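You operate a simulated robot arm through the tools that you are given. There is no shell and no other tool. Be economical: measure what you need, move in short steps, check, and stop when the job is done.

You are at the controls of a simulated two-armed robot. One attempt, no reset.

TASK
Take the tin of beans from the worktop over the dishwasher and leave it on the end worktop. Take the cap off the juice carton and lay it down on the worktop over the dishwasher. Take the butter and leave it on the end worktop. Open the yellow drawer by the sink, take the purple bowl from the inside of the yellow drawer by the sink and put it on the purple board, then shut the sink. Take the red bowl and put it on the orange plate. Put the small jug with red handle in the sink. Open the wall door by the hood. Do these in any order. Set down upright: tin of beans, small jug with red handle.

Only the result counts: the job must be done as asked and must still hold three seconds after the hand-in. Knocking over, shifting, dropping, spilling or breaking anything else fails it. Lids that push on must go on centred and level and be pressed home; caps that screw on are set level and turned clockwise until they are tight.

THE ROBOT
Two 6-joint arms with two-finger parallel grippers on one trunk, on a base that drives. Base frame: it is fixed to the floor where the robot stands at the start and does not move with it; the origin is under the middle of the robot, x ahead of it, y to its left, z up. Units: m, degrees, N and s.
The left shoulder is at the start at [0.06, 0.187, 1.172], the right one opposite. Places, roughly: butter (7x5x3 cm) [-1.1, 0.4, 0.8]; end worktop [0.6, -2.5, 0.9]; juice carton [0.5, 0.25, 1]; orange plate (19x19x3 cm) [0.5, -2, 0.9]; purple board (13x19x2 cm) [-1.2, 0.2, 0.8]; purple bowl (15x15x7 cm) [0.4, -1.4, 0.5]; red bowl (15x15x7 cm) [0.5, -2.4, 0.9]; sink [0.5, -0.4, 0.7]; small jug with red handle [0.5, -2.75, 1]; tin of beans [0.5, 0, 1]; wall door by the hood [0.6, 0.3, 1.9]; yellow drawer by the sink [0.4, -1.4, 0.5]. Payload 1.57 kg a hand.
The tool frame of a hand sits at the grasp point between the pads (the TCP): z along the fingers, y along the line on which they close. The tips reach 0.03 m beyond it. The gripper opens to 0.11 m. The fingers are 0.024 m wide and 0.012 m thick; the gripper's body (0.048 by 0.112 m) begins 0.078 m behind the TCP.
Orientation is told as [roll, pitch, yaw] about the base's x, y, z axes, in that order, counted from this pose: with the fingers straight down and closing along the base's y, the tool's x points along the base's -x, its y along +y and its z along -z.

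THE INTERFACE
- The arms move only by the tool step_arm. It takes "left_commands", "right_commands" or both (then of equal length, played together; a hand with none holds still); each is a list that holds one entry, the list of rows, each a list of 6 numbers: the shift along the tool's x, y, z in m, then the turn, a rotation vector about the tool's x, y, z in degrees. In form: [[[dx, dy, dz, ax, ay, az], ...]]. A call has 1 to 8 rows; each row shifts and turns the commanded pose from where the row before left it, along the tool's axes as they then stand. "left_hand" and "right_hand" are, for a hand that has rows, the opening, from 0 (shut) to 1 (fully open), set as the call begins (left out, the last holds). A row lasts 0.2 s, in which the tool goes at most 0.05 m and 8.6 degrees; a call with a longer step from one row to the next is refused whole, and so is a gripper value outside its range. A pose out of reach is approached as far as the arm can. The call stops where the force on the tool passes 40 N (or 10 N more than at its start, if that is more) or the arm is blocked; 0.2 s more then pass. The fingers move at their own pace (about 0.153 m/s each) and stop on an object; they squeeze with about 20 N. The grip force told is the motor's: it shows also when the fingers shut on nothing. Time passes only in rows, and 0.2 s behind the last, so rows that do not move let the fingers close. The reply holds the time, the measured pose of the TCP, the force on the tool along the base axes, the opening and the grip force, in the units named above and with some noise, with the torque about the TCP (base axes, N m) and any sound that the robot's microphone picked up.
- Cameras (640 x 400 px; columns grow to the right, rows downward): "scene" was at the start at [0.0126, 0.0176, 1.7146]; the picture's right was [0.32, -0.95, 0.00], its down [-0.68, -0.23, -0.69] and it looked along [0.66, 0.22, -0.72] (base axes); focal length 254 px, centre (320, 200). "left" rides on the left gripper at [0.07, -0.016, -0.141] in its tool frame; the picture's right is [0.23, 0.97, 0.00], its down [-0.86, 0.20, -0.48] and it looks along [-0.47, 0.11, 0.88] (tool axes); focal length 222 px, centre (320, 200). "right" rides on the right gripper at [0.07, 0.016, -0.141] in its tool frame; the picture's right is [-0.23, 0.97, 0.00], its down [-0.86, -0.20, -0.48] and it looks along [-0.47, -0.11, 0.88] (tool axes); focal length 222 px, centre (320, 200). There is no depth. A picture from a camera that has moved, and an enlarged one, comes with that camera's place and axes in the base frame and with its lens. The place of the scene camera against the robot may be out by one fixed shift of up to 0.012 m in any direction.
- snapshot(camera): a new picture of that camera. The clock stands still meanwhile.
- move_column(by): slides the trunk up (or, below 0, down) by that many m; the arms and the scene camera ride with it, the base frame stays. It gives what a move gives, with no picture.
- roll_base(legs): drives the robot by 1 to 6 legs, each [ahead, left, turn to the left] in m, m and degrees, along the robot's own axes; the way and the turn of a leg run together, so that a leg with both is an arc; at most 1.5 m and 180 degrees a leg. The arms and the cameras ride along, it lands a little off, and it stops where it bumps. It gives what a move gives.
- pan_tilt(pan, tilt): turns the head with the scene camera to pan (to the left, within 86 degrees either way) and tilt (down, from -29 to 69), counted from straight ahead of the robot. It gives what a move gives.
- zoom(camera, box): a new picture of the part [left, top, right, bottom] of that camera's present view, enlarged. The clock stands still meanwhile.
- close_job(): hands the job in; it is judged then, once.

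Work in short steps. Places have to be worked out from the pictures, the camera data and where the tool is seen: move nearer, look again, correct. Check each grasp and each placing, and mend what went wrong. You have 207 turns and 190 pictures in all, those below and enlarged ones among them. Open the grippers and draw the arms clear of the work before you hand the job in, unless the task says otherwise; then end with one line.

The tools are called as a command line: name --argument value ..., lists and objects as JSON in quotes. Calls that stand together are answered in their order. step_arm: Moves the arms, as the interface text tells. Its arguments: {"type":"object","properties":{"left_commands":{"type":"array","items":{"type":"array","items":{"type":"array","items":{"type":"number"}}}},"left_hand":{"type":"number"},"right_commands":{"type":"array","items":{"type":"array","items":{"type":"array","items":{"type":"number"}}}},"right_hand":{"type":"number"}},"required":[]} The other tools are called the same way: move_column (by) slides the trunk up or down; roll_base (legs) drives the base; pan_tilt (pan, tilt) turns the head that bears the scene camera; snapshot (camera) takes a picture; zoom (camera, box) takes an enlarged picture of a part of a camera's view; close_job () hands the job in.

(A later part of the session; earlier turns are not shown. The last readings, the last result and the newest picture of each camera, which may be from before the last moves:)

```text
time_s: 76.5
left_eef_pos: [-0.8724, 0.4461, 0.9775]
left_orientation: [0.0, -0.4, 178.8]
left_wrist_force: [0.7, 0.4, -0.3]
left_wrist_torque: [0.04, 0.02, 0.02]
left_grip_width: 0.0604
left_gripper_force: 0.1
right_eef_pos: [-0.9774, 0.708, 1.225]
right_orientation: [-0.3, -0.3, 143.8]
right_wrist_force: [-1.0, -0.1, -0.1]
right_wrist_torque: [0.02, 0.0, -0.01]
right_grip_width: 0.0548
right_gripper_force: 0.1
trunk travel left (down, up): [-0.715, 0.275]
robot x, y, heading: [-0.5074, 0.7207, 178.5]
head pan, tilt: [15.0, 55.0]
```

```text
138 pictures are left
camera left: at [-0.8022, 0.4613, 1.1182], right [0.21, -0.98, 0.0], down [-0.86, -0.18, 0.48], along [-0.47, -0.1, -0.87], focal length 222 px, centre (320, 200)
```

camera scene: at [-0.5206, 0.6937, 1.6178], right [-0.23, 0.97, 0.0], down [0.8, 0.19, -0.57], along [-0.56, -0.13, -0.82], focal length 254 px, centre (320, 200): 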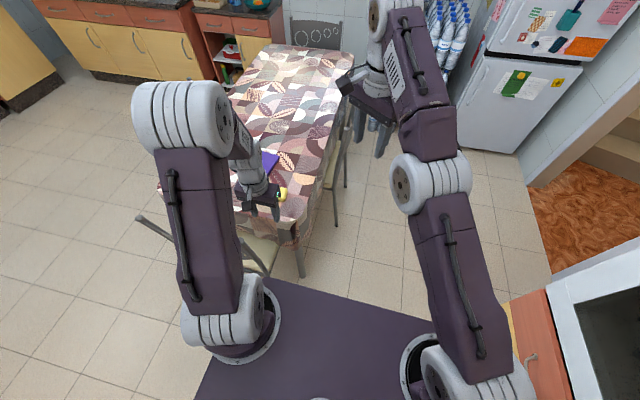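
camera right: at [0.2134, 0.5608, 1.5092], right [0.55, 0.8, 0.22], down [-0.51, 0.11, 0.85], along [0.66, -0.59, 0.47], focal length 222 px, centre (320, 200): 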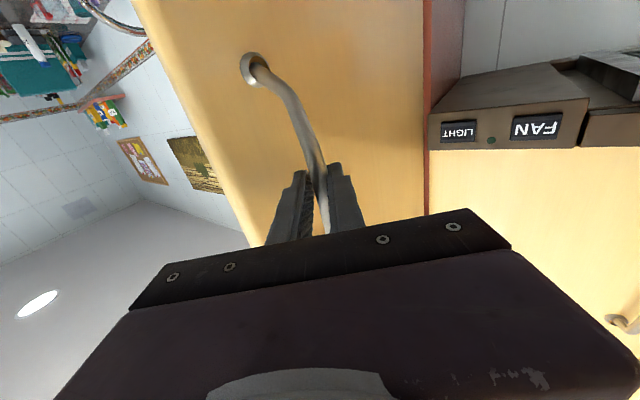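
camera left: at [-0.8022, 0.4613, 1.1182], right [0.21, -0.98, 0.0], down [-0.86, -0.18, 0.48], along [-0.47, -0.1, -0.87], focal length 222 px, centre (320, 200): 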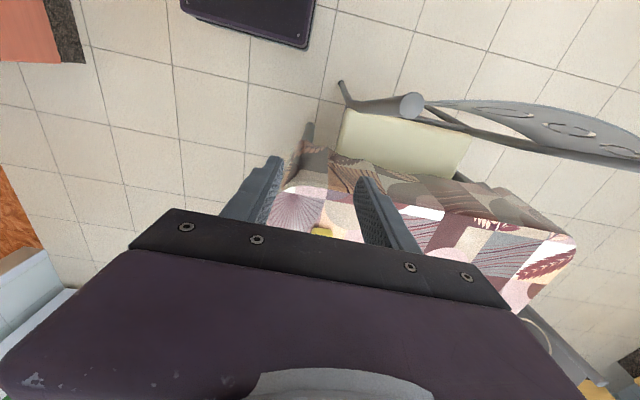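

Butter is seen near (−1.05, 0.405). I move the left hand closer for a better look.

step_arm --left_commands '[[[-0.04, 0.012, 0, 0, 0, 0], [-0.04, 0.012, 0, 0, 0, 0], [-0.04, 0.012, 0, 0, 0, 0]]]' --left_hand 1

snapshot --camera "left"

```text
time_s: 77.3
left_eef_pos: [-0.9935, 0.4133, 0.9768]
left_orientation: [0.0, -0.3, 178.8]
left_wrist_force: [-0.8, -0.3, 0.1]
left_wrist_torque: [0.0, -0.03, -0.01]
left_grip_width: 0.1099
left_gripper_force: 0.0
right_eef_pos: [-0.9788, 0.7076, 1.2255]
right_orientation: [-0.4, -0.3, 143.8]
right_wrist_force: [-0.7, 0.3, 1.0]
right_wrist_torque: [0.02, 0.01, 0.0]
right_grip_width: 0.055
right_gripper_force: 0.0
trunk travel left (down, up): [-0.715, 0.275]
robot x, y, heading: [-0.5025, 0.7236, 178.5]
head pan, tilt: [15.0, 55.0]
```

```text
137 pictures are left
camera left: at [-0.9245, 0.4283, 1.1181], right [0.21, -0.98, 0.0], down [-0.86, -0.18, 0.48], along [-0.47, -0.1, -0.88], focal length 222 px, centre (320, 200)
```

left: 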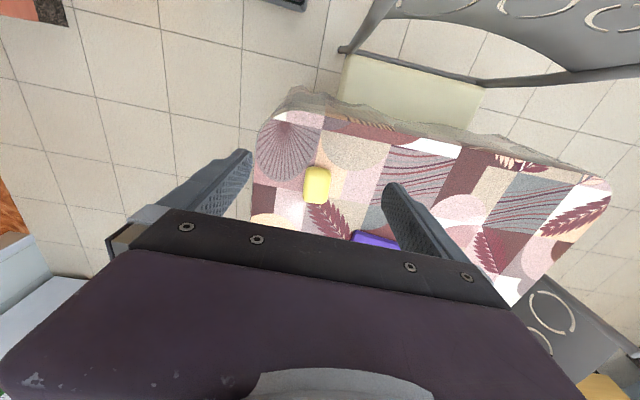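

I drive 6 cm forward for reach, move over the butter and lower to z≈0.88 to re-measure.

roll_base --legs '[[0.06, 0, 0]]'

step_arm --left_commands '[[[-0.03, 0.012, 0.03, 0, 0, 0], [0, 0, 0.05, 0, 0, 0]]]'

snapshot --camera "left"

```text
time_s: 78.3
left_eef_pos: [-1.0498, 0.415, 0.9796]
left_orientation: [0.1, -0.6, 178.9]
left_wrist_force: [-0.2, 0.4, 1.2]
left_wrist_torque: [0.0, 0.0, 0.01]
left_grip_width: 0.11
left_gripper_force: 0.0
right_eef_pos: [-1.0324, 0.7084, 1.2284]
right_orientation: [-0.2, -0.5, 143.9]
right_wrist_force: [-0.7, -0.3, -0.1]
right_wrist_torque: [-0.04, 0.0, -0.03]
right_grip_width: 0.0549
right_gripper_force: 0.0
trunk travel left (down, up): [-0.715, 0.275]
robot x, y, heading: [-0.5666, 0.72, 178.4]
head pan, tilt: [15.0, 55.0]
```

```text
time_s: 78.9
left_eef_pos: [-1.0828, 0.4029, 0.8977]
left_orientation: [0.1, -0.4, 178.9]
left_wrist_force: [0.7, -0.5, -0.1]
left_wrist_torque: [-0.03, -0.02, -0.01]
left_grip_width: 0.1099
left_gripper_force: 0.1
right_eef_pos: [-1.0363, 0.7096, 1.2275]
right_orientation: [-0.3, -0.3, 143.8]
right_wrist_force: [0.6, 0.0, -0.3]
right_wrist_torque: [0.04, -0.02, -0.01]
right_grip_width: 0.0547
right_gripper_force: 0.1
trunk travel left (down, up): [-0.715, 0.275]
robot x, y, heading: [-0.5645, 0.7224, 178.5]
head pan, tilt: [15.0, 55.0]
```

```text
136 pictures are left
camera left: at [-1.012, 0.4186, 1.0382], right [0.21, -0.98, 0.0], down [-0.86, -0.18, 0.48], along [-0.47, -0.1, -0.88], focal length 222 px, centre (320, 200)
```

left: 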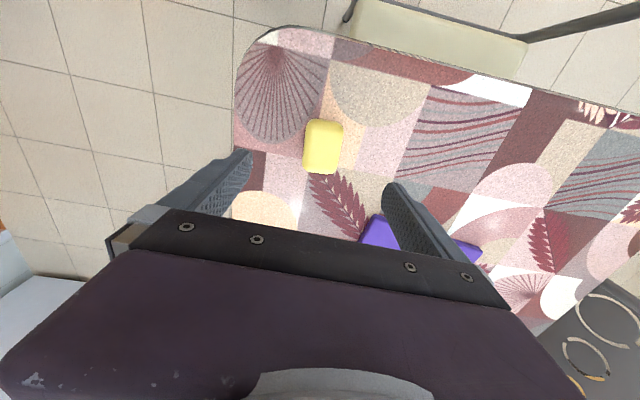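

Triangulated butter: (−1.087, 0.399), top z≈0.755. Lower to z≈0.785 and look before grasping.

step_arm --left_commands '[[[-0.004, 0.004, 0.04, 0, 0, 0], [0, 0, 0.05, 0, 0, 0], [0, 0, 0.022, 0, 0, 0]]]'

snapshot --camera "left"

```text
time_s: 79.7
left_eef_pos: [-1.0874, 0.4004, 0.7913]
left_orientation: [0.1, -0.8, 178.8]
left_wrist_force: [-5.5, 0.0, 9.4]
left_wrist_torque: [0.53, 0.03, 0.21]
left_grip_width: 0.1094
left_gripper_force: 0.1
right_eef_pos: [-1.0331, 0.7103, 1.2275]
right_orientation: [-0.1, -0.5, 144.0]
right_wrist_force: [0.1, 0.7, -0.2]
right_wrist_torque: [-0.03, 0.03, 0.01]
right_grip_width: 0.055
right_gripper_force: 0.0
trunk travel left (down, up): [-0.715, 0.275]
robot x, y, heading: [-0.5645, 0.7227, 178.3]
head pan, tilt: [15.0, 55.0]
```

```text
135 pictures are left
camera left: at [-1.0165, 0.4155, 0.9304], right [0.21, -0.98, 0.0], down [-0.85, -0.18, 0.49], along [-0.48, -0.1, -0.87], focal length 222 px, centre (320, 200)
```

left: 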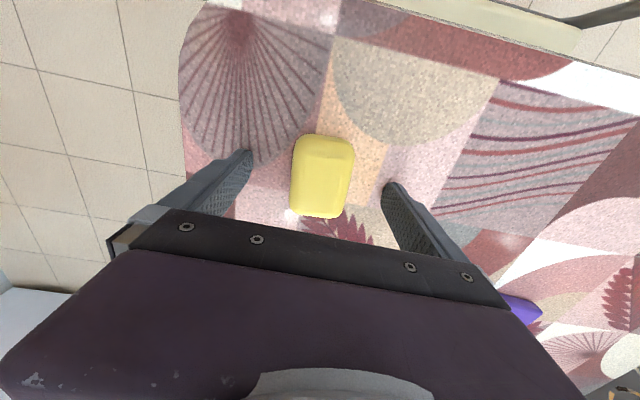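

The tips touch the table (force 9 N). I lift 3 mm and close on the butter.

step_arm --left_commands '[[[0.004, 0, -0.004, 0, 0, 0]]]'

step_arm --left_commands '[[[0, 0, 0, 0, 0, 0], [0, 0, 0, 0, 0, 0], [0, 0, 0, 0, 0, 0]]]' --left_hand 0

step_arm --left_commands '[[[0, 0, -0.03, 0, 0, 0], [0, 0, -0.04, 0, 0, 0], [0, 0, -0.05, 0, 0, 0], [0, 0, -0.05, 0, 0, 0]]]'

snapshot --camera "left"

```text
time_s: 80.1
left_eef_pos: [-1.0843, 0.4001, 0.79]
left_orientation: [-0.1, -0.3, 178.8]
left_wrist_force: [-0.7, -0.6, -0.3]
left_wrist_torque: [0.0, 0.04, 0.01]
left_grip_width: 0.1101
left_gripper_force: 0.0
right_eef_pos: [-1.0377, 0.7088, 1.226]
right_orientation: [-0.3, -0.4, 143.9]
right_wrist_force: [-0.3, 0.7, -0.2]
right_wrist_torque: [0.01, 0.02, 0.02]
right_grip_width: 0.0549
right_gripper_force: 0.0
trunk travel left (down, up): [-0.715, 0.275]
robot x, y, heading: [-0.5633, 0.7205, 178.7]
head pan, tilt: [15.0, 55.0]
```

```text
time_s: 80.9
left_eef_pos: [-1.0842, 0.3997, 0.7904]
left_orientation: [0.0, -0.4, 178.9]
left_wrist_force: [0.3, -0.7, 0.2]
left_wrist_torque: [-0.01, -0.02, -0.02]
left_grip_width: 0.0434
left_gripper_force: 20.5
right_eef_pos: [-1.0362, 0.7087, 1.227]
right_orientation: [-0.3, -0.3, 144.0]
right_wrist_force: [-0.5, 0.2, 0.2]
right_wrist_torque: [0.02, 0.02, 0.01]
right_grip_width: 0.0548
right_gripper_force: 0.0
trunk travel left (down, up): [-0.715, 0.275]
robot x, y, heading: [-0.5636, 0.7231, 178.5]
head pan, tilt: [15.0, 55.0]
```

```text
time_s: 81.9
left_eef_pos: [-1.0831, 0.4004, 0.9604]
left_orientation: [-0.1, -0.3, 178.9]
left_wrist_force: [-0.4, -0.3, -0.5]
left_wrist_torque: [0.0, 0.02, -0.01]
left_grip_width: 0.0433
left_gripper_force: 20.3
right_eef_pos: [-1.0349, 0.7099, 1.2271]
right_orientation: [-0.2, -0.4, 143.8]
right_wrist_force: [-0.2, 0.7, 0.3]
right_wrist_torque: [-0.02, 0.03, -0.02]
right_grip_width: 0.055
right_gripper_force: 0.0
trunk travel left (down, up): [-0.715, 0.275]
robot x, y, heading: [-0.5651, 0.7192, 178.7]
head pan, tilt: [15.0, 55.0]
```

```text
134 pictures are left
camera left: at [-1.013, 0.4153, 1.1014], right [0.21, -0.98, 0.0], down [-0.86, -0.18, 0.48], along [-0.47, -0.1, -0.88], focal length 222 px, centre (320, 200)
```

left: 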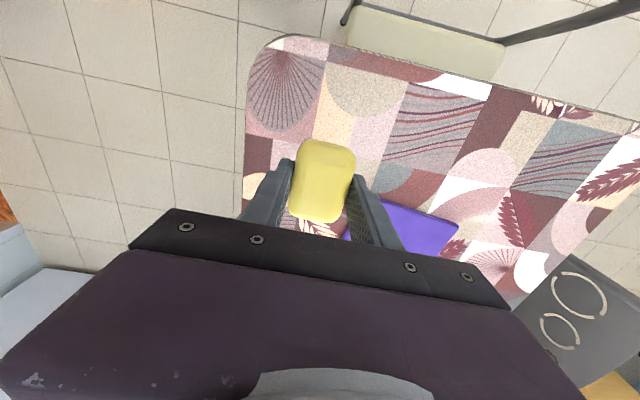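

Butter is held (board centre now estimated ≈(−1.26, 0.21)). I retract the hand, back out, and turn to the dishwasher worktop for the tin.

step_arm --left_commands '[[[0.045, 0, -0.02, 0, 0, 0], [0.045, 0, -0.02, 0, 0, 0], [0.045, 0, -0.02, 0, 0, 0]]]'

roll_base --legs '[[-0.16, 0, 0], [0, 0.3, 0], [0, 0, -178.5], [0.15, -0.2, 0]]'

move_column --by 0.15

pan_tilt --pan -10 --tilt 50

snapshot --camera "scene"

```text
time_s: 82.7
left_eef_pos: [-0.9448, 0.3973, 1.0186]
left_orientation: [0.0, -0.4, 178.8]
left_wrist_force: [-0.1, 0.1, -1.3]
left_wrist_torque: [-0.01, 0.05, -0.01]
left_grip_width: 0.0432
left_gripper_force: 20.1
right_eef_pos: [-1.0336, 0.7104, 1.2268]
right_orientation: [-0.2, -0.4, 143.9]
right_wrist_force: [-0.1, -0.2, 0.0]
right_wrist_torque: [-0.06, 0.03, -0.01]
right_grip_width: 0.0551
right_gripper_force: 0.1
trunk travel left (down, up): [-0.715, 0.275]
robot x, y, heading: [-0.5645, 0.7184, 178.5]
head pan, tilt: [15.0, 55.0]
```

```text
time_s: 94.5
left_eef_pos: [0.1087, 0.5461, 1.0177]
left_orientation: [-0.2, -0.4, -0.8]
left_wrist_force: [0.4, 0.1, -0.5]
left_wrist_torque: [-0.01, -0.03, 0.0]
left_grip_width: 0.0431
left_gripper_force: 20.2
right_eef_pos: [0.2002, 0.235, 1.2258]
right_orientation: [-0.3, -0.4, -35.8]
right_wrist_force: [0.8, 0.9, -0.2]
right_wrist_torque: [0.03, 0.03, 0.0]
right_grip_width: 0.0549
right_gripper_force: 0.0
trunk travel left (down, up): [-0.715, 0.275]
robot x, y, heading: [-0.2721, 0.2216, -1.2]
head pan, tilt: [15.0, 55.0]
```

```text
time_s: 96.2
left_eef_pos: [0.1075, 0.5459, 1.169]
left_orientation: [-0.1, -0.3, -0.8]
left_wrist_force: [0.0, 0.4, -0.3]
left_wrist_torque: [0.0, -0.01, 0.0]
left_grip_width: 0.0435
left_gripper_force: 19.9
right_eef_pos: [0.2006, 0.2351, 1.3762]
right_orientation: [-0.3, -0.3, -35.8]
right_wrist_force: [0.1, 0.3, -0.7]
right_wrist_torque: [-0.03, -0.01, 0.0]
right_grip_width: 0.055
right_gripper_force: 0.0
trunk travel left (down, up): [-0.865, 0.125]
robot x, y, heading: [-0.2677, 0.2173, -0.9]
head pan, tilt: [15.0, 55.0]
```

```text
time_s: 97.1
left_eef_pos: [0.1079, 0.546, 1.1677]
left_orientation: [0.0, -0.4, -0.7]
left_wrist_force: [0.1, 0.8, -0.2]
left_wrist_torque: [0.0, 0.0, -0.03]
left_grip_width: 0.0436
left_gripper_force: 20.4
right_eef_pos: [0.1999, 0.2343, 1.3759]
right_orientation: [-0.3, -0.4, -35.8]
right_wrist_force: [0.2, 0.3, -0.3]
right_wrist_torque: [-0.01, -0.02, 0.02]
right_grip_width: 0.055
right_gripper_force: 0.1
trunk travel left (down, up): [-0.865, 0.125]
robot x, y, heading: [-0.2695, 0.2189, -1.0]
head pan, tilt: [-10.0, 50.0]
```

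```text
133 pictures are left
camera scene: at [-0.2584, 0.197, 1.7743], right [-0.19, -0.98, 0.0], down [-0.75, 0.15, -0.64], along [0.63, -0.12, -0.77], focal length 254 px, centre (320, 200)
```

scene: 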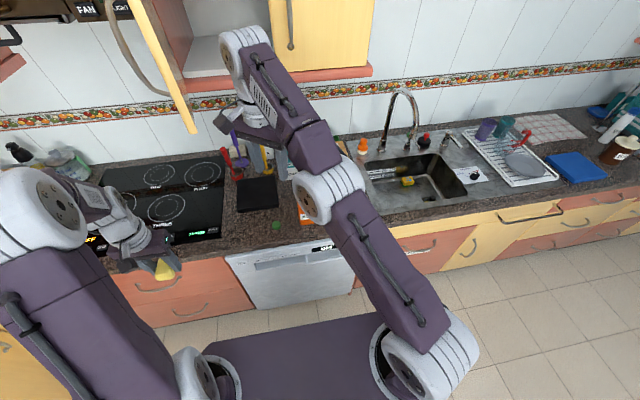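

I go right and forward to face the tin, and straighten the right hand's yaw.

roll_base --legs '[[0, -0.16, 1], [0.1, 0, 0]]'

step_arm --right_commands '[[[0, -0.03, 0, 0, 0, -8.5], [0, -0.03, 0, 0, 0, -8.5], [0, -0.03, 0.02, 0, 0, -8.5], [0, 0, 0.03, 0, 0, -8.5], [0, 0, 0.03, 0, 0, -1.8], [0, 0, 0.03, 0, 0, 0]]]' --right_hand 1

snapshot --camera "right"

```text
time_s: 99.3
left_eef_pos: [0.1952, 0.3949, 1.1696]
left_orientation: [-0.1, -0.6, 0.5]
left_wrist_force: [0.2, -0.9, -0.5]
left_wrist_torque: [-0.01, -0.04, -0.04]
left_grip_width: 0.0435
left_gripper_force: 19.5
right_eef_pos: [0.2924, 0.0856, 1.3784]
right_orientation: [-0.1, -0.6, -34.5]
right_wrist_force: [0.1, 0.7, 0.3]
right_wrist_torque: [0.0, -0.04, 0.04]
right_grip_width: 0.0551
right_gripper_force: 0.0
trunk travel left (down, up): [-0.865, 0.125]
robot x, y, heading: [-0.1697, 0.0594, -0.3]
head pan, tilt: [-10.0, 50.0]
```

```text
time_s: 100.7
left_eef_pos: [0.1996, 0.3936, 1.1674]
left_orientation: [0.0, -0.4, 0.5]
left_wrist_force: [0.2, -0.5, -1.1]
left_wrist_torque: [0.05, 0.01, 0.0]
left_grip_width: 0.0431
left_gripper_force: 20.3
right_eef_pos: [0.3208, 0.0297, 1.2391]
right_orientation: [-0.3, -0.2, 1.3]
right_wrist_force: [-0.2, 0.1, 0.1]
right_wrist_torque: [0.0, -0.01, 0.0]
right_grip_width: 0.1101
right_gripper_force: 0.0
right hand out of reach, approached as far as the arm can: row 1, 2
trunk travel left (down, up): [-0.865, 0.125]
robot x, y, heading: [-0.1708, 0.0618, 0.3]
head pan, tilt: [-10.0, 50.0]
```

```text
132 pictures are left
camera right: at [0.2501, 0.0466, 1.38], right [0.2, 0.98, -0.01], down [0.86, -0.17, 0.48], along [0.47, -0.1, -0.88], focal length 222 px, centre (320, 200)
```

right: 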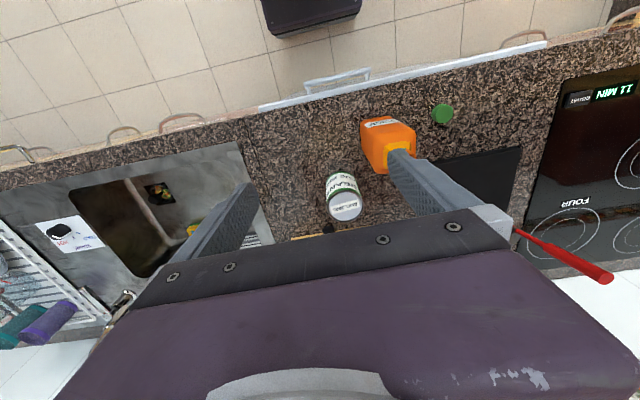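

Tin top is at ≈(0.473, 0.05). I roll forward 9 cm and bring the open hand above it.

roll_base --legs '[[0.09, 0, 0]]'

step_arm --right_commands '[[[-0.035, 0.01, 0.03, 0, 0, 0], [-0.033, 0.009, 0.03, 0, 0, 0], [0, 0, 0.04, 0, 0, 0], [0, 0, 0.03, 0, 0, 0]]]'

snapshot --camera "right"

```text
time_s: 101.8
left_eef_pos: [0.2577, 0.3942, 1.1679]
left_orientation: [-0.4, 0.2, 1.2]
left_wrist_force: [0.4, 0.0, -1.2]
left_wrist_torque: [0.04, 0.0, -0.01]
left_grip_width: 0.0434
left_gripper_force: 20.0
right_eef_pos: [0.3886, 0.0337, 1.2419]
right_orientation: [-0.4, -0.5, 1.8]
right_wrist_force: [0.3, -0.2, 0.3]
right_wrist_torque: [0.01, 0.0, -0.01]
right_grip_width: 0.1101
right_gripper_force: 0.1
trunk travel left (down, up): [-0.865, 0.125]
robot x, y, heading: [-0.0949, 0.0584, 0.5]
head pan, tilt: [-10.0, 50.0]
stopped in leg 1: the robot was blocked; the commanded pose is now the measured one
```

```text
time_s: 102.8
left_eef_pos: [0.2581, 0.3926, 1.1682]
left_orientation: [-0.5, 0.2, 1.0]
left_wrist_force: [-0.4, -0.2, 0.0]
left_wrist_torque: [0.02, 0.01, 0.0]
left_grip_width: 0.0433
left_gripper_force: 20.0
right_eef_pos: [0.4554, 0.0527, 1.1116]
right_orientation: [-0.4, -0.5, 1.8]
right_wrist_force: [1.2, 0.3, -0.2]
right_wrist_torque: [0.03, -0.01, -0.01]
right_grip_width: 0.1101
right_gripper_force: 0.1
trunk travel left (down, up): [-0.865, 0.125]
robot x, y, heading: [-0.0972, 0.0559, 0.4]
head pan, tilt: [-10.0, 50.0]
```

```text
131 pictures are left
camera right: at [0.384, 0.068, 1.2519], right [0.2, 0.98, 0.0], down [0.86, -0.17, 0.49], along [0.48, -0.1, -0.87], focal length 222 px, centre (320, 200)
```

right: 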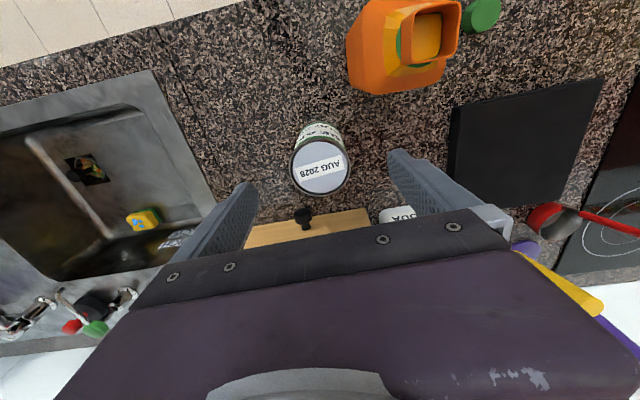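

The base was blocked at x≈−0.095 (it stood at 0 before), so something touched. I look with the scene camera before continuing.

pan_tilt --pan 35 --tilt 30

snapshot --camera "scene"

```text
time_s: 103.9
left_eef_pos: [0.2587, 0.3943, 1.1668]
left_orientation: [-0.4, 0.3, 1.0]
left_wrist_force: [0.1, -0.3, -0.4]
left_wrist_torque: [-0.03, -0.06, -0.02]
left_grip_width: 0.0434
left_gripper_force: 19.8
right_eef_pos: [0.4563, 0.0546, 1.1118]
right_orientation: [-0.4, -0.5, 1.7]
right_wrist_force: [-0.6, 0.3, 0.0]
right_wrist_torque: [-0.01, 0.0, -0.03]
right_grip_width: 0.1101
right_gripper_force: 0.0
trunk travel left (down, up): [-0.865, 0.125]
robot x, y, heading: [-0.094, 0.059, 0.5]
head pan, tilt: [35.0, 30.0]
```

```text
130 pictures are left
camera scene: at [-0.0989, 0.1015, 1.8038], right [0.58, -0.81, 0.0], down [-0.4, -0.29, -0.87], along [0.71, 0.5, -0.49], focal length 254 px, centre (320, 200)
```

scene: 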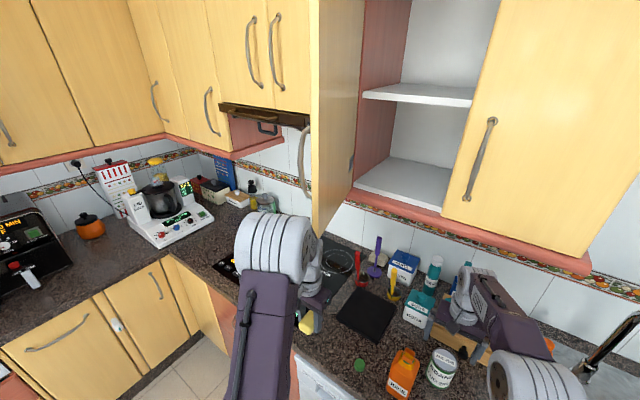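

The left elbow touched the open door's lower corner. I back off, shift right 10 cm, then come forward again.

roll_base --legs '[[-0.02, 0, 0], [0, -0.1, 0], [0.05, 0, 0]]'

step_arm --right_commands '[[[0, 0.04, 0, 0, 0, 0], [0, 0.04, 0, 0, 0, 0]]]'

snapshot --camera "right"

snapshot --camera "scene"

```text
time_s: 106.0
left_eef_pos: [0.2868, 0.2975, 1.1668]
left_orientation: [-0.7, 0.0, 1.2]
left_wrist_force: [-1.6, 0.7, -0.3]
left_wrist_torque: [-0.02, -0.1, 0.0]
left_grip_width: 0.0433
left_gripper_force: 19.7
right_eef_pos: [0.4854, -0.042, 1.1122]
right_orientation: [-0.6, -0.6, 1.8]
right_wrist_force: [-0.9, -0.2, -0.2]
right_wrist_torque: [-0.01, -0.05, -0.01]
right_grip_width: 0.1099
right_gripper_force: 0.0
trunk travel left (down, up): [-0.865, 0.125]
robot x, y, heading: [-0.0648, -0.0381, 0.7]
head pan, tilt: [35.0, 30.0]
```

```text
time_s: 106.6
left_eef_pos: [0.2915, 0.2991, 1.1662]
left_orientation: [-0.5, 0.3, 1.1]
left_wrist_force: [-0.7, -0.4, -1.1]
left_wrist_torque: [-0.02, -0.03, 0.04]
left_grip_width: 0.0431
left_gripper_force: 19.9
right_eef_pos: [0.4673, 0.0272, 1.1122]
right_orientation: [-0.7, -0.3, 1.8]
right_wrist_force: [0.2, 0.6, -0.1]
right_wrist_torque: [-0.05, -0.04, 0.0]
right_grip_width: 0.11
right_gripper_force: 0.0
right hand out of reach, approached as far as the arm can: row 2
trunk travel left (down, up): [-0.865, 0.125]
robot x, y, heading: [-0.0662, -0.0416, 0.6]
head pan, tilt: [35.0, 30.0]
```

```text
129 pictures are left
camera right: at [0.3954, 0.043, 1.2517], right [0.2, 0.98, -0.01], down [0.86, -0.17, 0.49], along [0.47, -0.1, -0.87], focal length 222 px, centre (320, 200)
```

right: 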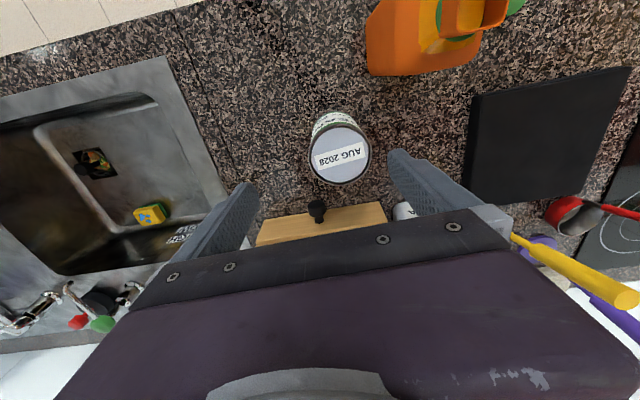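

```text
128 pictures are left
camera scene: at [-0.0638, 0.0066, 1.8037], right [0.58, -0.81, 0.0], down [-0.4, -0.29, -0.87], along [0.71, 0.5, -0.5], focal length 254 px, centre (320, 200)
```

scene: 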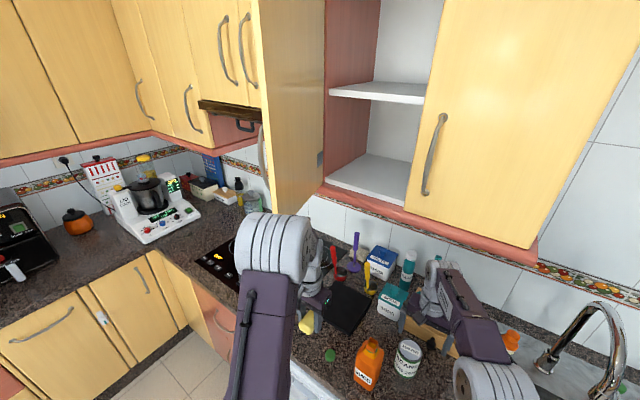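

Tin at (0.471, 0.049), hand at y=0.027 and at its limit. A 2.2 cm base shift left aligns it.

roll_base --legs '[[0.005, 0.024, 0]]'

step_arm --right_commands '[[[0, 0, 0.03, 0, 0, 0]]]'

snapshot --camera "right"

```text
time_s: 107.4
left_eef_pos: [0.2983, 0.3126, 1.167]
left_orientation: [-0.1, 0.4, 1.1]
left_wrist_force: [-0.4, -1.2, -1.0]
left_wrist_torque: [0.07, -0.02, 0.01]
left_grip_width: 0.0434
left_gripper_force: 20.4
right_eef_pos: [0.4748, 0.0416, 1.1091]
right_orientation: [0.0, -0.2, 1.8]
right_wrist_force: [-0.2, -0.5, 0.0]
right_wrist_torque: [0.04, -0.05, -0.03]
right_grip_width: 0.1099
right_gripper_force: 0.1
trunk travel left (down, up): [-0.865, 0.125]
robot x, y, heading: [-0.0662, -0.0154, 0.7]
head pan, tilt: [35.0, 30.0]
```

```text
time_s: 107.8
left_eef_pos: [0.301, 0.3221, 1.1636]
left_orientation: [-0.7, 0.6, 1.1]
left_wrist_force: [-0.2, -0.6, -1.7]
left_wrist_torque: [-0.02, 0.01, 0.0]
left_grip_width: 0.0437
left_gripper_force: 19.7
right_eef_pos: [0.4772, 0.0503, 1.0774]
right_orientation: [-0.7, -0.3, 1.8]
right_wrist_force: [0.6, -0.3, -0.4]
right_wrist_torque: [-0.01, 0.0, 0.02]
right_grip_width: 0.1101
right_gripper_force: 0.0
trunk travel left (down, up): [-0.865, 0.125]
robot x, y, heading: [-0.0592, -0.0201, 0.4]
head pan, tilt: [35.0, 30.0]
```

```text
127 pictures are left
camera right: at [0.406, 0.0663, 1.2182], right [0.2, 0.98, -0.01], down [0.86, -0.17, 0.48], along [0.47, -0.1, -0.88], focal length 222 px, centre (320, 200)
```

right: 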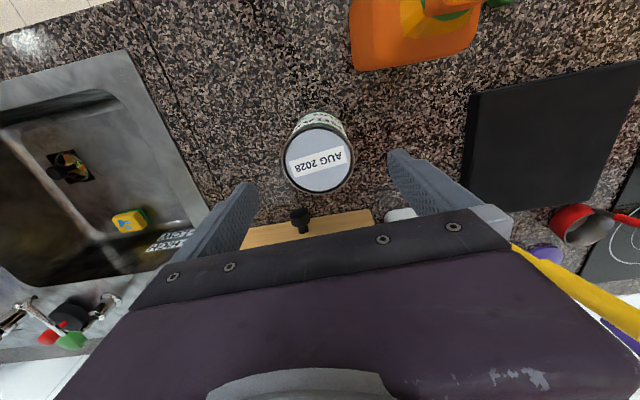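

Aligned. Lower 11 cm around the tin and grip.

step_arm --right_commands '[[[0, 0, 0.04, 0, 0, 0], [0, 0, 0.04, 0, 0, 0], [0, 0, 0.03, 0, 0, 0]]]'

step_arm --right_commands '[[[0, 0, 0, 0, 0, 0], [0, 0, 0, 0, 0, 0], [0, 0, 0, 0, 0, 0]]]' --right_hand 0.3

step_arm --right_commands '[[[0, 0, -0.03, 0, 0, 0], [0, 0, -0.04, 0, 0, 0], [0, 0, -0.05, 0, 0, 0], [0, 0, -0.05, 0, 0, 0]]]'

snapshot --camera "right"

```text
time_s: 108.6
left_eef_pos: [0.3009, 0.3176, 1.1644]
left_orientation: [-0.4, 0.5, 1.1]
left_wrist_force: [0.0, 0.2, 0.1]
left_wrist_torque: [0.01, -0.02, -0.02]
left_grip_width: 0.0433
left_gripper_force: 19.7
right_eef_pos: [0.4671, 0.0405, 0.9736]
right_orientation: [-0.4, -0.2, 1.7]
right_wrist_force: [0.5, -0.4, 0.2]
right_wrist_torque: [0.01, -0.01, 0.01]
right_grip_width: 0.11
right_gripper_force: 0.1
right hand out of reach, approached as far as the arm can: row 1, 2, 3
trunk travel left (down, up): [-0.865, 0.125]
robot x, y, heading: [-0.0631, -0.0186, 0.8]
head pan, tilt: [35.0, 30.0]
```

```text
time_s: 109.4
left_eef_pos: [0.2997, 0.3187, 1.1659]
left_orientation: [-0.5, 0.5, 1.1]
left_wrist_force: [0.1, 0.4, -1.2]
left_wrist_torque: [-0.03, -0.04, -0.01]
left_grip_width: 0.0433
left_gripper_force: 20.4
right_eef_pos: [0.4674, 0.0403, 0.9719]
right_orientation: [-0.6, -0.2, 1.8]
right_wrist_force: [1.1, 0.5, 1.7]
right_wrist_torque: [0.28, -0.12, -0.02]
right_grip_width: 0.0711
right_gripper_force: 20.0
trunk travel left (down, up): [-0.865, 0.125]
robot x, y, heading: [-0.0656, -0.0144, 0.3]
head pan, tilt: [35.0, 30.0]
```

```text
time_s: 110.4
left_eef_pos: [0.3006, 0.3182, 1.1643]
left_orientation: [-0.5, 0.6, 1.1]
left_wrist_force: [-0.2, 0.0, -0.8]
left_wrist_torque: [0.03, -0.01, 0.02]
left_grip_width: 0.043
left_gripper_force: 19.7
right_eef_pos: [0.4745, 0.0431, 1.1401]
right_orientation: [-0.7, 0.2, 1.8]
right_wrist_force: [0.1, 0.2, -5.1]
right_wrist_torque: [0.0, 0.05, 0.02]
right_grip_width: 0.0709
right_gripper_force: 20.1
right hand out of reach, approached as far as the arm can: row 2
trunk travel left (down, up): [-0.865, 0.125]
robot x, y, heading: [-0.0664, -0.0167, 0.7]
head pan, tilt: [35.0, 30.0]
```

```text
126 pictures are left
camera right: at [0.4038, 0.0586, 1.281], right [0.2, 0.98, -0.01], down [0.86, -0.17, 0.48], along [0.47, -0.1, -0.88], focal length 222 px, centre (320, 200)
```

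right: 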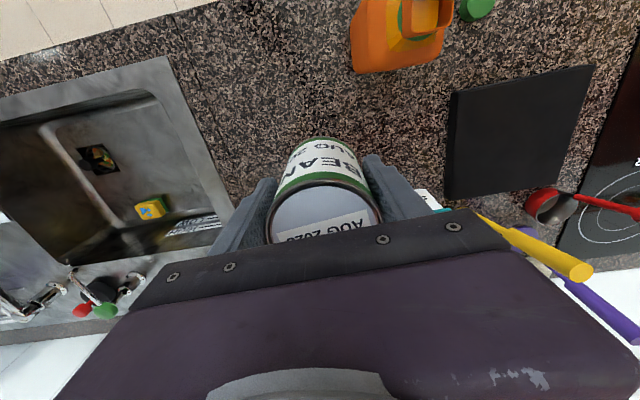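

Tin is held. I back away from the counter and strafe right along the aisle to the end worktop.

roll_base --legs '[[-0.28, 0, 0], [0, -1.2, 0], [0, -1.0, 0]]'

pan_tilt --pan -10 --tilt 35

snapshot --camera "scene"

```text
time_s: 122.8
left_eef_pos: [0.0193, -1.8846, 1.163]
left_orientation: [-0.5, 0.6, -0.8]
left_wrist_force: [1.0, 0.1, -1.7]
left_wrist_torque: [-0.01, -0.03, 0.0]
left_grip_width: 0.0431
left_gripper_force: 19.6
right_eef_pos: [0.186, -2.1674, 1.1391]
right_orientation: [-0.6, 0.1, -0.1]
right_wrist_force: [0.7, -0.4, -4.3]
right_wrist_torque: [-0.02, 0.03, 0.0]
right_grip_width: 0.0711
right_gripper_force: 19.8
trunk travel left (down, up): [-0.865, 0.125]
robot x, y, heading: [-0.3536, -2.2109, -1.0]
head pan, tilt: [35.0, 30.0]
```

```text
time_s: 123.9
left_eef_pos: [0.02, -1.8856, 1.1655]
left_orientation: [-0.5, 0.6, -0.8]
left_wrist_force: [0.5, 0.3, -0.7]
left_wrist_torque: [-0.03, 0.05, -0.01]
left_grip_width: 0.0431
left_gripper_force: 20.0
right_eef_pos: [0.1851, -2.1657, 1.1389]
right_orientation: [-0.5, 0.0, 0.0]
right_wrist_force: [0.6, 0.2, -4.3]
right_wrist_torque: [0.03, 0.05, 0.02]
right_grip_width: 0.0711
right_gripper_force: 19.9
trunk travel left (down, up): [-0.865, 0.125]
robot x, y, heading: [-0.3534, -2.2096, -1.3]
head pan, tilt: [-10.0, 35.0]
```

```text
125 pictures are left
camera scene: at [-0.3297, -2.2338, 1.796], right [-0.19, -0.98, 0.0], down [-0.56, 0.11, -0.82], along [0.8, -0.16, -0.57], focal length 254 px, centre (320, 200)
```

scene: 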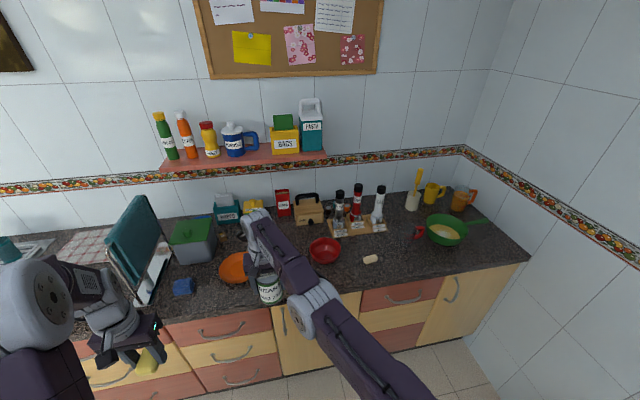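

Zoom on the end worktop to identify objects and free space.

zoom --camera "scene" --box '[150, 170, 350, 310]'

zoom --camera "scene" --box '[320, 150, 540, 300]'

```text
2.86 times, centred on (250, 240) of scene
camera zoom: at [-0.3297, -2.2338, 1.796], right [-0.19, -0.98, 0.0], down [-0.56, 0.11, -0.82], along [0.8, -0.16, -0.57], focal length 724 px, centre (520, 86)
```

zoom: 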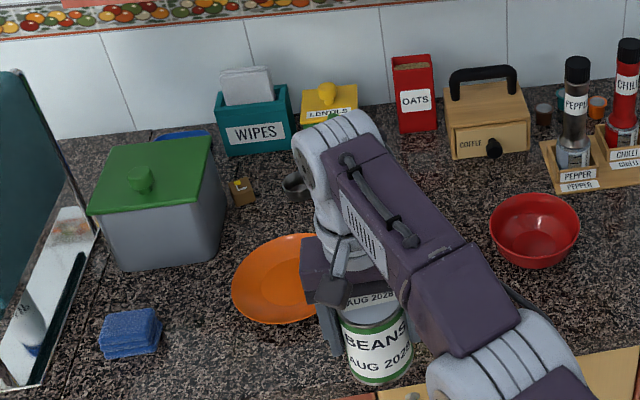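

```text
2.67 times, centred on (430, 225) of scene
camera zoom: at [-0.3297, -2.2338, 1.796], right [-0.19, -0.98, 0.0], down [-0.56, 0.11, -0.82], along [0.8, -0.16, -0.57], focal length 676 px, centre (27, 133)
```

zoom: 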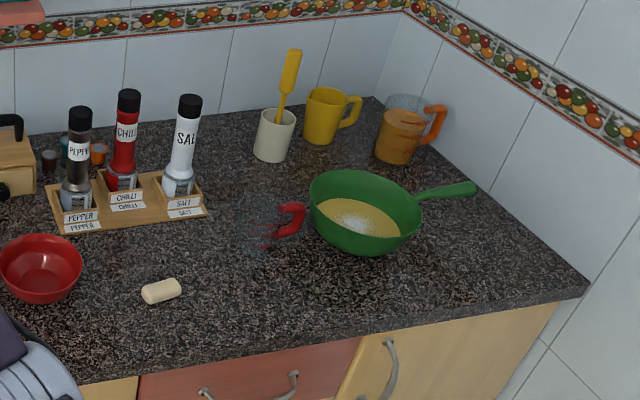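

Red bowl ≈(0.477, −2.42), plate ≈(0.47, −2.02), jug (glass, red handle) ≈(0.47, −2.82). I'll set the tin at ≈(0.41, −2.25); drive there.

roll_base --legs '[[0, -0.075, 1], [0.22, 0, 0]]'

snapshot --camera "right"

snapshot --camera "scene"

```text
time_s: 126.2
left_eef_pos: [0.2338, -1.9535, 1.1649]
left_orientation: [-0.5, 0.5, 0.3]
left_wrist_force: [-0.4, -0.2, -0.8]
left_wrist_torque: [0.0, -0.02, 0.02]
left_grip_width: 0.0436
left_gripper_force: 19.3
right_eef_pos: [0.4051, -2.2322, 1.1402]
right_orientation: [-0.6, -0.1, 1.0]
right_wrist_force: [-0.6, -0.3, -3.9]
right_wrist_torque: [0.0, 0.04, 0.04]
right_grip_width: 0.0711
right_gripper_force: 20.1
trunk travel left (down, up): [-0.865, 0.125]
robot x, y, heading: [-0.1304, -2.2887, -0.3]
head pan, tilt: [-10.0, 35.0]
```

```text
122 pictures are left
camera right: at [0.3343, -2.2151, 1.2816], right [0.21, 0.98, -0.01], down [0.86, -0.18, 0.48], along [0.47, -0.11, -0.88], focal length 222 px, centre (320, 200)
```

right: 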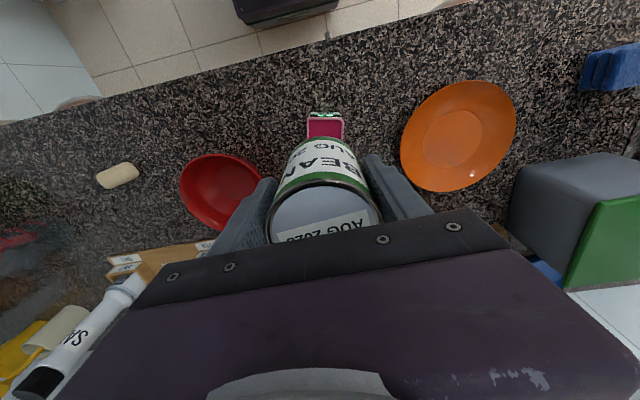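

```text
121 pictures are left
camera scene: at [-0.1104, -2.3083, 1.7961], right [-0.18, -0.98, 0.0], down [-0.56, 0.1, -0.82], along [0.81, -0.14, -0.57], focal length 254 px, centre (320, 200)
```

scene: 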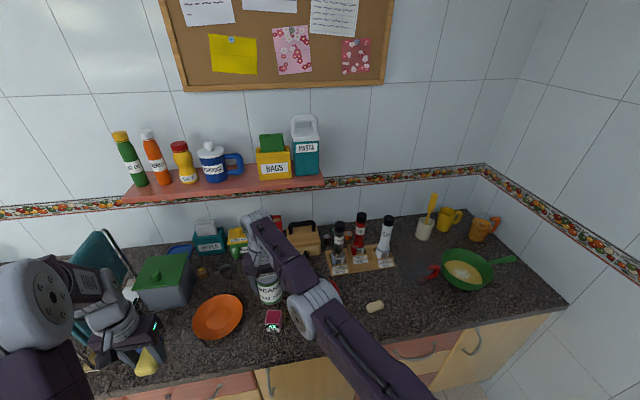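

A small pink item sits right at (0.40, −2.22), so I'll set the tin behind it, at ≈(0.50, −2.22), between plate and bowl. Drive 9 cm forward.

roll_base --legs '[[0.095, 0.012, 0]]'

snapshot --camera "right"

```text
time_s: 127.4
left_eef_pos: [0.3257, -1.942, 1.1651]
left_orientation: [-0.5, 0.4, 0.3]
left_wrist_force: [-0.4, -0.5, 0.2]
left_wrist_torque: [0.0, -0.05, -0.01]
left_grip_width: 0.0432
left_gripper_force: 20.0
right_eef_pos: [0.4965, -2.2204, 1.1415]
right_orientation: [-0.6, -0.2, 1.1]
right_wrist_force: [-0.6, -0.1, -5.6]
right_wrist_torque: [-0.01, 0.02, -0.02]
right_grip_width: 0.0709
right_gripper_force: 19.6
trunk travel left (down, up): [-0.865, 0.125]
robot x, y, heading: [-0.0385, -2.2729, 0.2]
head pan, tilt: [-10.0, 35.0]
```

```text
120 pictures are left
camera right: at [0.4264, -2.2039, 1.2826], right [0.21, 0.98, -0.01], down [0.86, -0.18, 0.48], along [0.47, -0.11, -0.88], focal length 222 px, centre (320, 200)
```

right: 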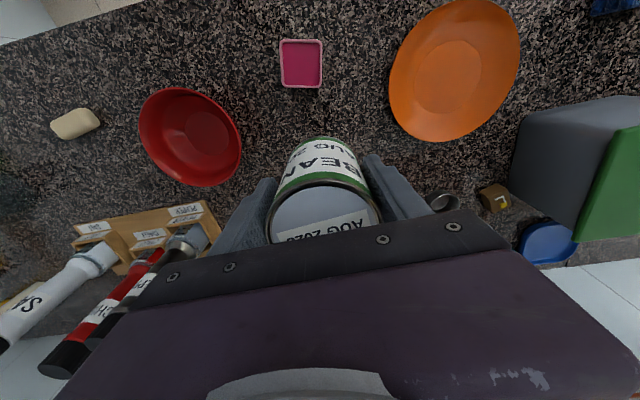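

Check that the landing spot is empty using the scene camera.

zoom --camera "scene" --box '[200, 240, 360, 390]'

snapshot --camera "left"

```text
2.67 times, centred on (280, 315) of scene
camera zoom: at [-0.0192, -2.2978, 1.7961], right [-0.18, -0.98, 0.0], down [-0.56, 0.1, -0.82], along [0.81, -0.14, -0.57], focal length 676 px, centre (427, -107)
```

zoom: 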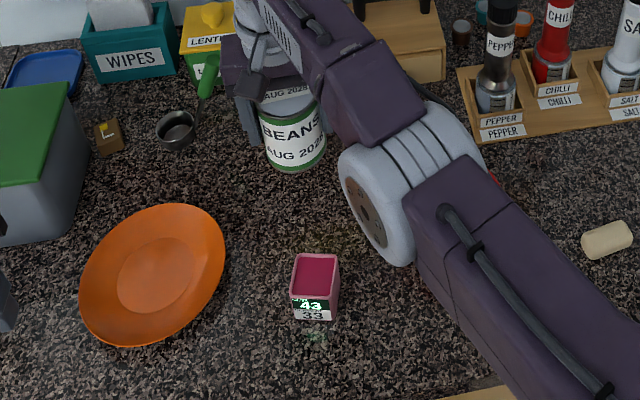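

```text
118 pictures are left
camera left: at [0.2572, -1.9579, 1.3081], right [-0.23, 0.97, -0.01], down [0.86, 0.21, 0.47], along [0.46, 0.1, -0.88], focal length 222 px, centre (320, 200)
```

left: 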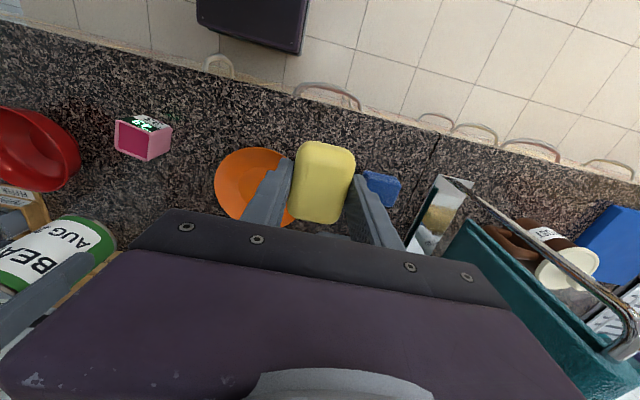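

Spot is clear. Lower the tin to the worktop (contact expected at TCP z≈0.972).

step_arm --right_commands '[[[0, 0, 0.05, 0, 0, 0], [0, 0, 0.05, 0, 0, 0], [0, 0, 0.045, 0, 0, 0], [0, 0, 0.015, 0, 0, 0], [0, 0, 0.006, 0, 0, 0]]]'

```text
time_s: 128.6
left_eef_pos: [0.3299, -1.9422, 1.1649]
left_orientation: [-0.4, 0.6, 0.4]
left_wrist_force: [0.4, -0.2, 0.2]
left_wrist_torque: [0.01, 0.0, -0.03]
left_grip_width: 0.0433
left_gripper_force: 20.0
right_eef_pos: [0.4943, -2.2252, 0.9747]
right_orientation: [-0.5, 0.0, 1.0]
right_wrist_force: [0.1, -0.3, -4.8]
right_wrist_torque: [0.01, 0.08, 0.05]
right_grip_width: 0.071
right_gripper_force: 19.4
right hand out of reach, approached as far as the arm can: row 1, 3, 5
trunk travel left (down, up): [-0.865, 0.125]
robot x, y, heading: [-0.0354, -2.2758, -0.3]
head pan, tilt: [-10.0, 35.0]
```

Not yet in contact; a few more millimetres.

step_arm --right_commands '[[[0, 0, 0.003, 0, 0, 0], [0, 0, 0.002, 0, 0, 0], [0, 0, 0, 0, 0, 0]]]'

```text
time_s: 129.4
left_eef_pos: [0.3291, -1.9419, 1.165]
left_orientation: [-0.4, 0.6, 0.3]
left_wrist_force: [-0.3, -0.4, -1.4]
left_wrist_torque: [0.03, -0.03, 0.01]
left_grip_width: 0.0434
left_gripper_force: 19.9
right_eef_pos: [0.494, -2.2248, 0.9718]
right_orientation: [-0.4, -0.2, 0.9]
right_wrist_force: [3.1, 0.5, 14.4]
right_wrist_torque: [0.71, -0.29, -0.14]
right_grip_width: 0.0709
right_gripper_force: 19.9
trunk travel left (down, up): [-0.865, 0.125]
robot x, y, heading: [-0.037, -2.2756, -0.3]
head pan, tilt: [-10.0, 35.0]
```

Contact (14 N). Open and lift straight up, then look.

step_arm --right_commands '[[[0, 0, 0, 0, 0, 0], [0, 0, 0, 0, 0, 0]]]' --right_hand 1

step_arm --right_commands '[[[0, 0, -0.04, 0, 0, 0], [0, 0, -0.05, 0, 0, 0], [0, 0, -0.05, 0, 0, 0], [0, 0, -0.05, 0, 0, 0]]]'

snapshot --camera "right"

```text
time_s: 130.0
left_eef_pos: [0.33, -1.9414, 1.1644]
left_orientation: [-0.4, 0.7, 0.3]
left_wrist_force: [-0.3, -0.1, -0.7]
left_wrist_torque: [-0.04, 0.01, 0.0]
left_grip_width: 0.0434
left_gripper_force: 20.7
right_eef_pos: [0.4921, -2.2255, 0.9689]
right_orientation: [-0.6, 0.0, 1.1]
right_wrist_force: [0.1, 0.5, -0.3]
right_wrist_torque: [0.01, 0.01, 0.0]
right_grip_width: 0.1101
right_gripper_force: 0.0
trunk travel left (down, up): [-0.865, 0.125]
robot x, y, heading: [-0.0351, -2.273, -0.1]
head pan, tilt: [-10.0, 35.0]
```

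```text
time_s: 131.0
left_eef_pos: [0.3295, -1.9416, 1.1639]
left_orientation: [-0.4, 0.6, 0.1]
left_wrist_force: [-0.3, 0.1, -0.5]
left_wrist_torque: [0.02, -0.01, 0.01]
left_grip_width: 0.0431
left_gripper_force: 20.0
right_eef_pos: [0.494, -2.2214, 1.1616]
right_orientation: [-0.5, 0.1, 1.1]
right_wrist_force: [0.6, 0.7, 0.7]
right_wrist_torque: [-0.03, 0.02, 0.03]
right_grip_width: 0.1099
right_gripper_force: 0.1
trunk travel left (down, up): [-0.865, 0.125]
robot x, y, heading: [-0.0371, -2.2747, -0.6]
head pan, tilt: [-10.0, 35.0]
```

```text
117 pictures are left
camera right: at [0.4231, -2.2057, 1.3025], right [0.21, 0.98, -0.01], down [0.86, -0.18, 0.48], along [0.47, -0.11, -0.88], focal length 222 px, centre (320, 200)
```

right: 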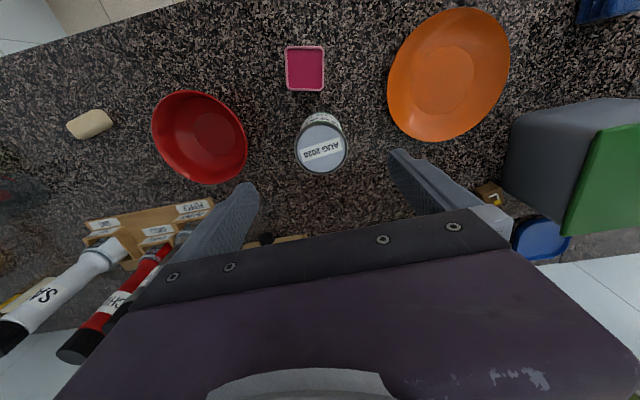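

Tin stands upright. Now the red bowl (centre ≈(0.461, −2.40)); I plan to pinch its right (−y) rim. Shift the base right 25 cm.

roll_base --legs '[[-0.02, -0.25, 0.5]]'

step_arm --right_commands '[[[0, 0, 0.04, 0, 0, 0]]]' --right_hand 0.5

snapshot --camera "right"

```text
time_s: 132.8
left_eef_pos: [0.3078, -2.1864, 1.1637]
left_orientation: [-0.5, 0.7, 0.8]
left_wrist_force: [0.1, 0.2, -1.3]
left_wrist_torque: [-0.01, 0.01, -0.01]
left_grip_width: 0.0433
left_gripper_force: 20.1
right_eef_pos: [0.4731, -2.4632, 1.1611]
right_orientation: [-0.6, 0.2, 1.5]
right_wrist_force: [0.2, 0.0, -0.5]
right_wrist_torque: [-0.02, 0.04, 0.0]
right_grip_width: 0.1102
right_gripper_force: 0.1
trunk travel left (down, up): [-0.865, 0.125]
robot x, y, heading: [-0.056, -2.5219, 0.4]
head pan, tilt: [-10.0, 35.0]
```

```text
time_s: 133.2
left_eef_pos: [0.3078, -2.1863, 1.1644]
left_orientation: [-0.4, 0.8, 0.8]
left_wrist_force: [-0.3, -0.3, -0.6]
left_wrist_torque: [-0.01, 0.0, -0.01]
left_grip_width: 0.0434
left_gripper_force: 19.5
right_eef_pos: [0.4759, -2.4664, 1.1198]
right_orientation: [-0.5, 0.1, 1.6]
right_wrist_force: [-0.6, -0.2, 0.2]
right_wrist_torque: [0.01, 0.0, -0.01]
right_grip_width: 0.055
right_gripper_force: 0.0
trunk travel left (down, up): [-0.865, 0.125]
robot x, y, heading: [-0.0522, -2.5266, 0.2]
head pan, tilt: [-10.0, 35.0]
```

```text
116 pictures are left
camera right: at [0.4046, -2.4502, 1.2605], right [0.2, 0.98, -0.01], down [0.86, -0.17, 0.48], along [0.47, -0.1, -0.88], focal length 222 px, centre (320, 200)
```

right: 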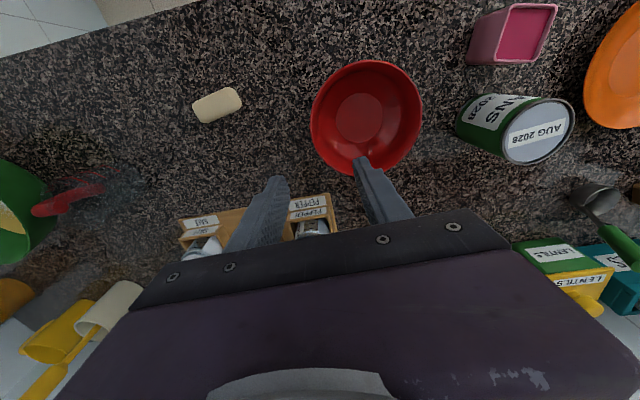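

Bowl centre (0.457, −2.403), right rim at y≈−2.475. Line up over that rim and lower to just above it.

step_arm --right_commands '[[[0.019, -0.008, 0, 0, 0, 0], [0, 0, 0.05, 0, 0, 0], [0, 0, 0.05, 0, 0, 0]]]'

snapshot --camera "right"

```text
time_s: 134.0
left_eef_pos: [0.3102, -2.1875, 1.1634]
left_orientation: [-0.5, 0.7, 0.8]
left_wrist_force: [-0.5, 0.3, -1.0]
left_wrist_torque: [-0.03, 0.01, -0.04]
left_grip_width: 0.0433
left_gripper_force: 20.2
right_eef_pos: [0.4575, -2.4763, 1.0207]
right_orientation: [-0.6, 0.3, 1.4]
right_wrist_force: [0.2, -0.3, 0.0]
right_wrist_torque: [-0.01, 0.04, -0.01]
right_grip_width: 0.0551
right_gripper_force: 0.0
trunk travel left (down, up): [-0.865, 0.125]
robot x, y, heading: [-0.0554, -2.5241, 0.2]
head pan, tilt: [-10.0, 35.0]
```

```text
115 pictures are left
camera right: at [0.3863, -2.4596, 1.1612], right [0.2, 0.98, -0.01], down [0.86, -0.17, 0.48], along [0.47, -0.11, -0.88], focal length 222 px, centre (320, 200)
```

right: 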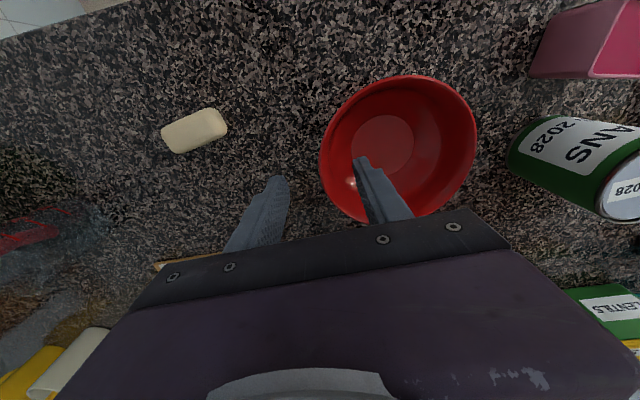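

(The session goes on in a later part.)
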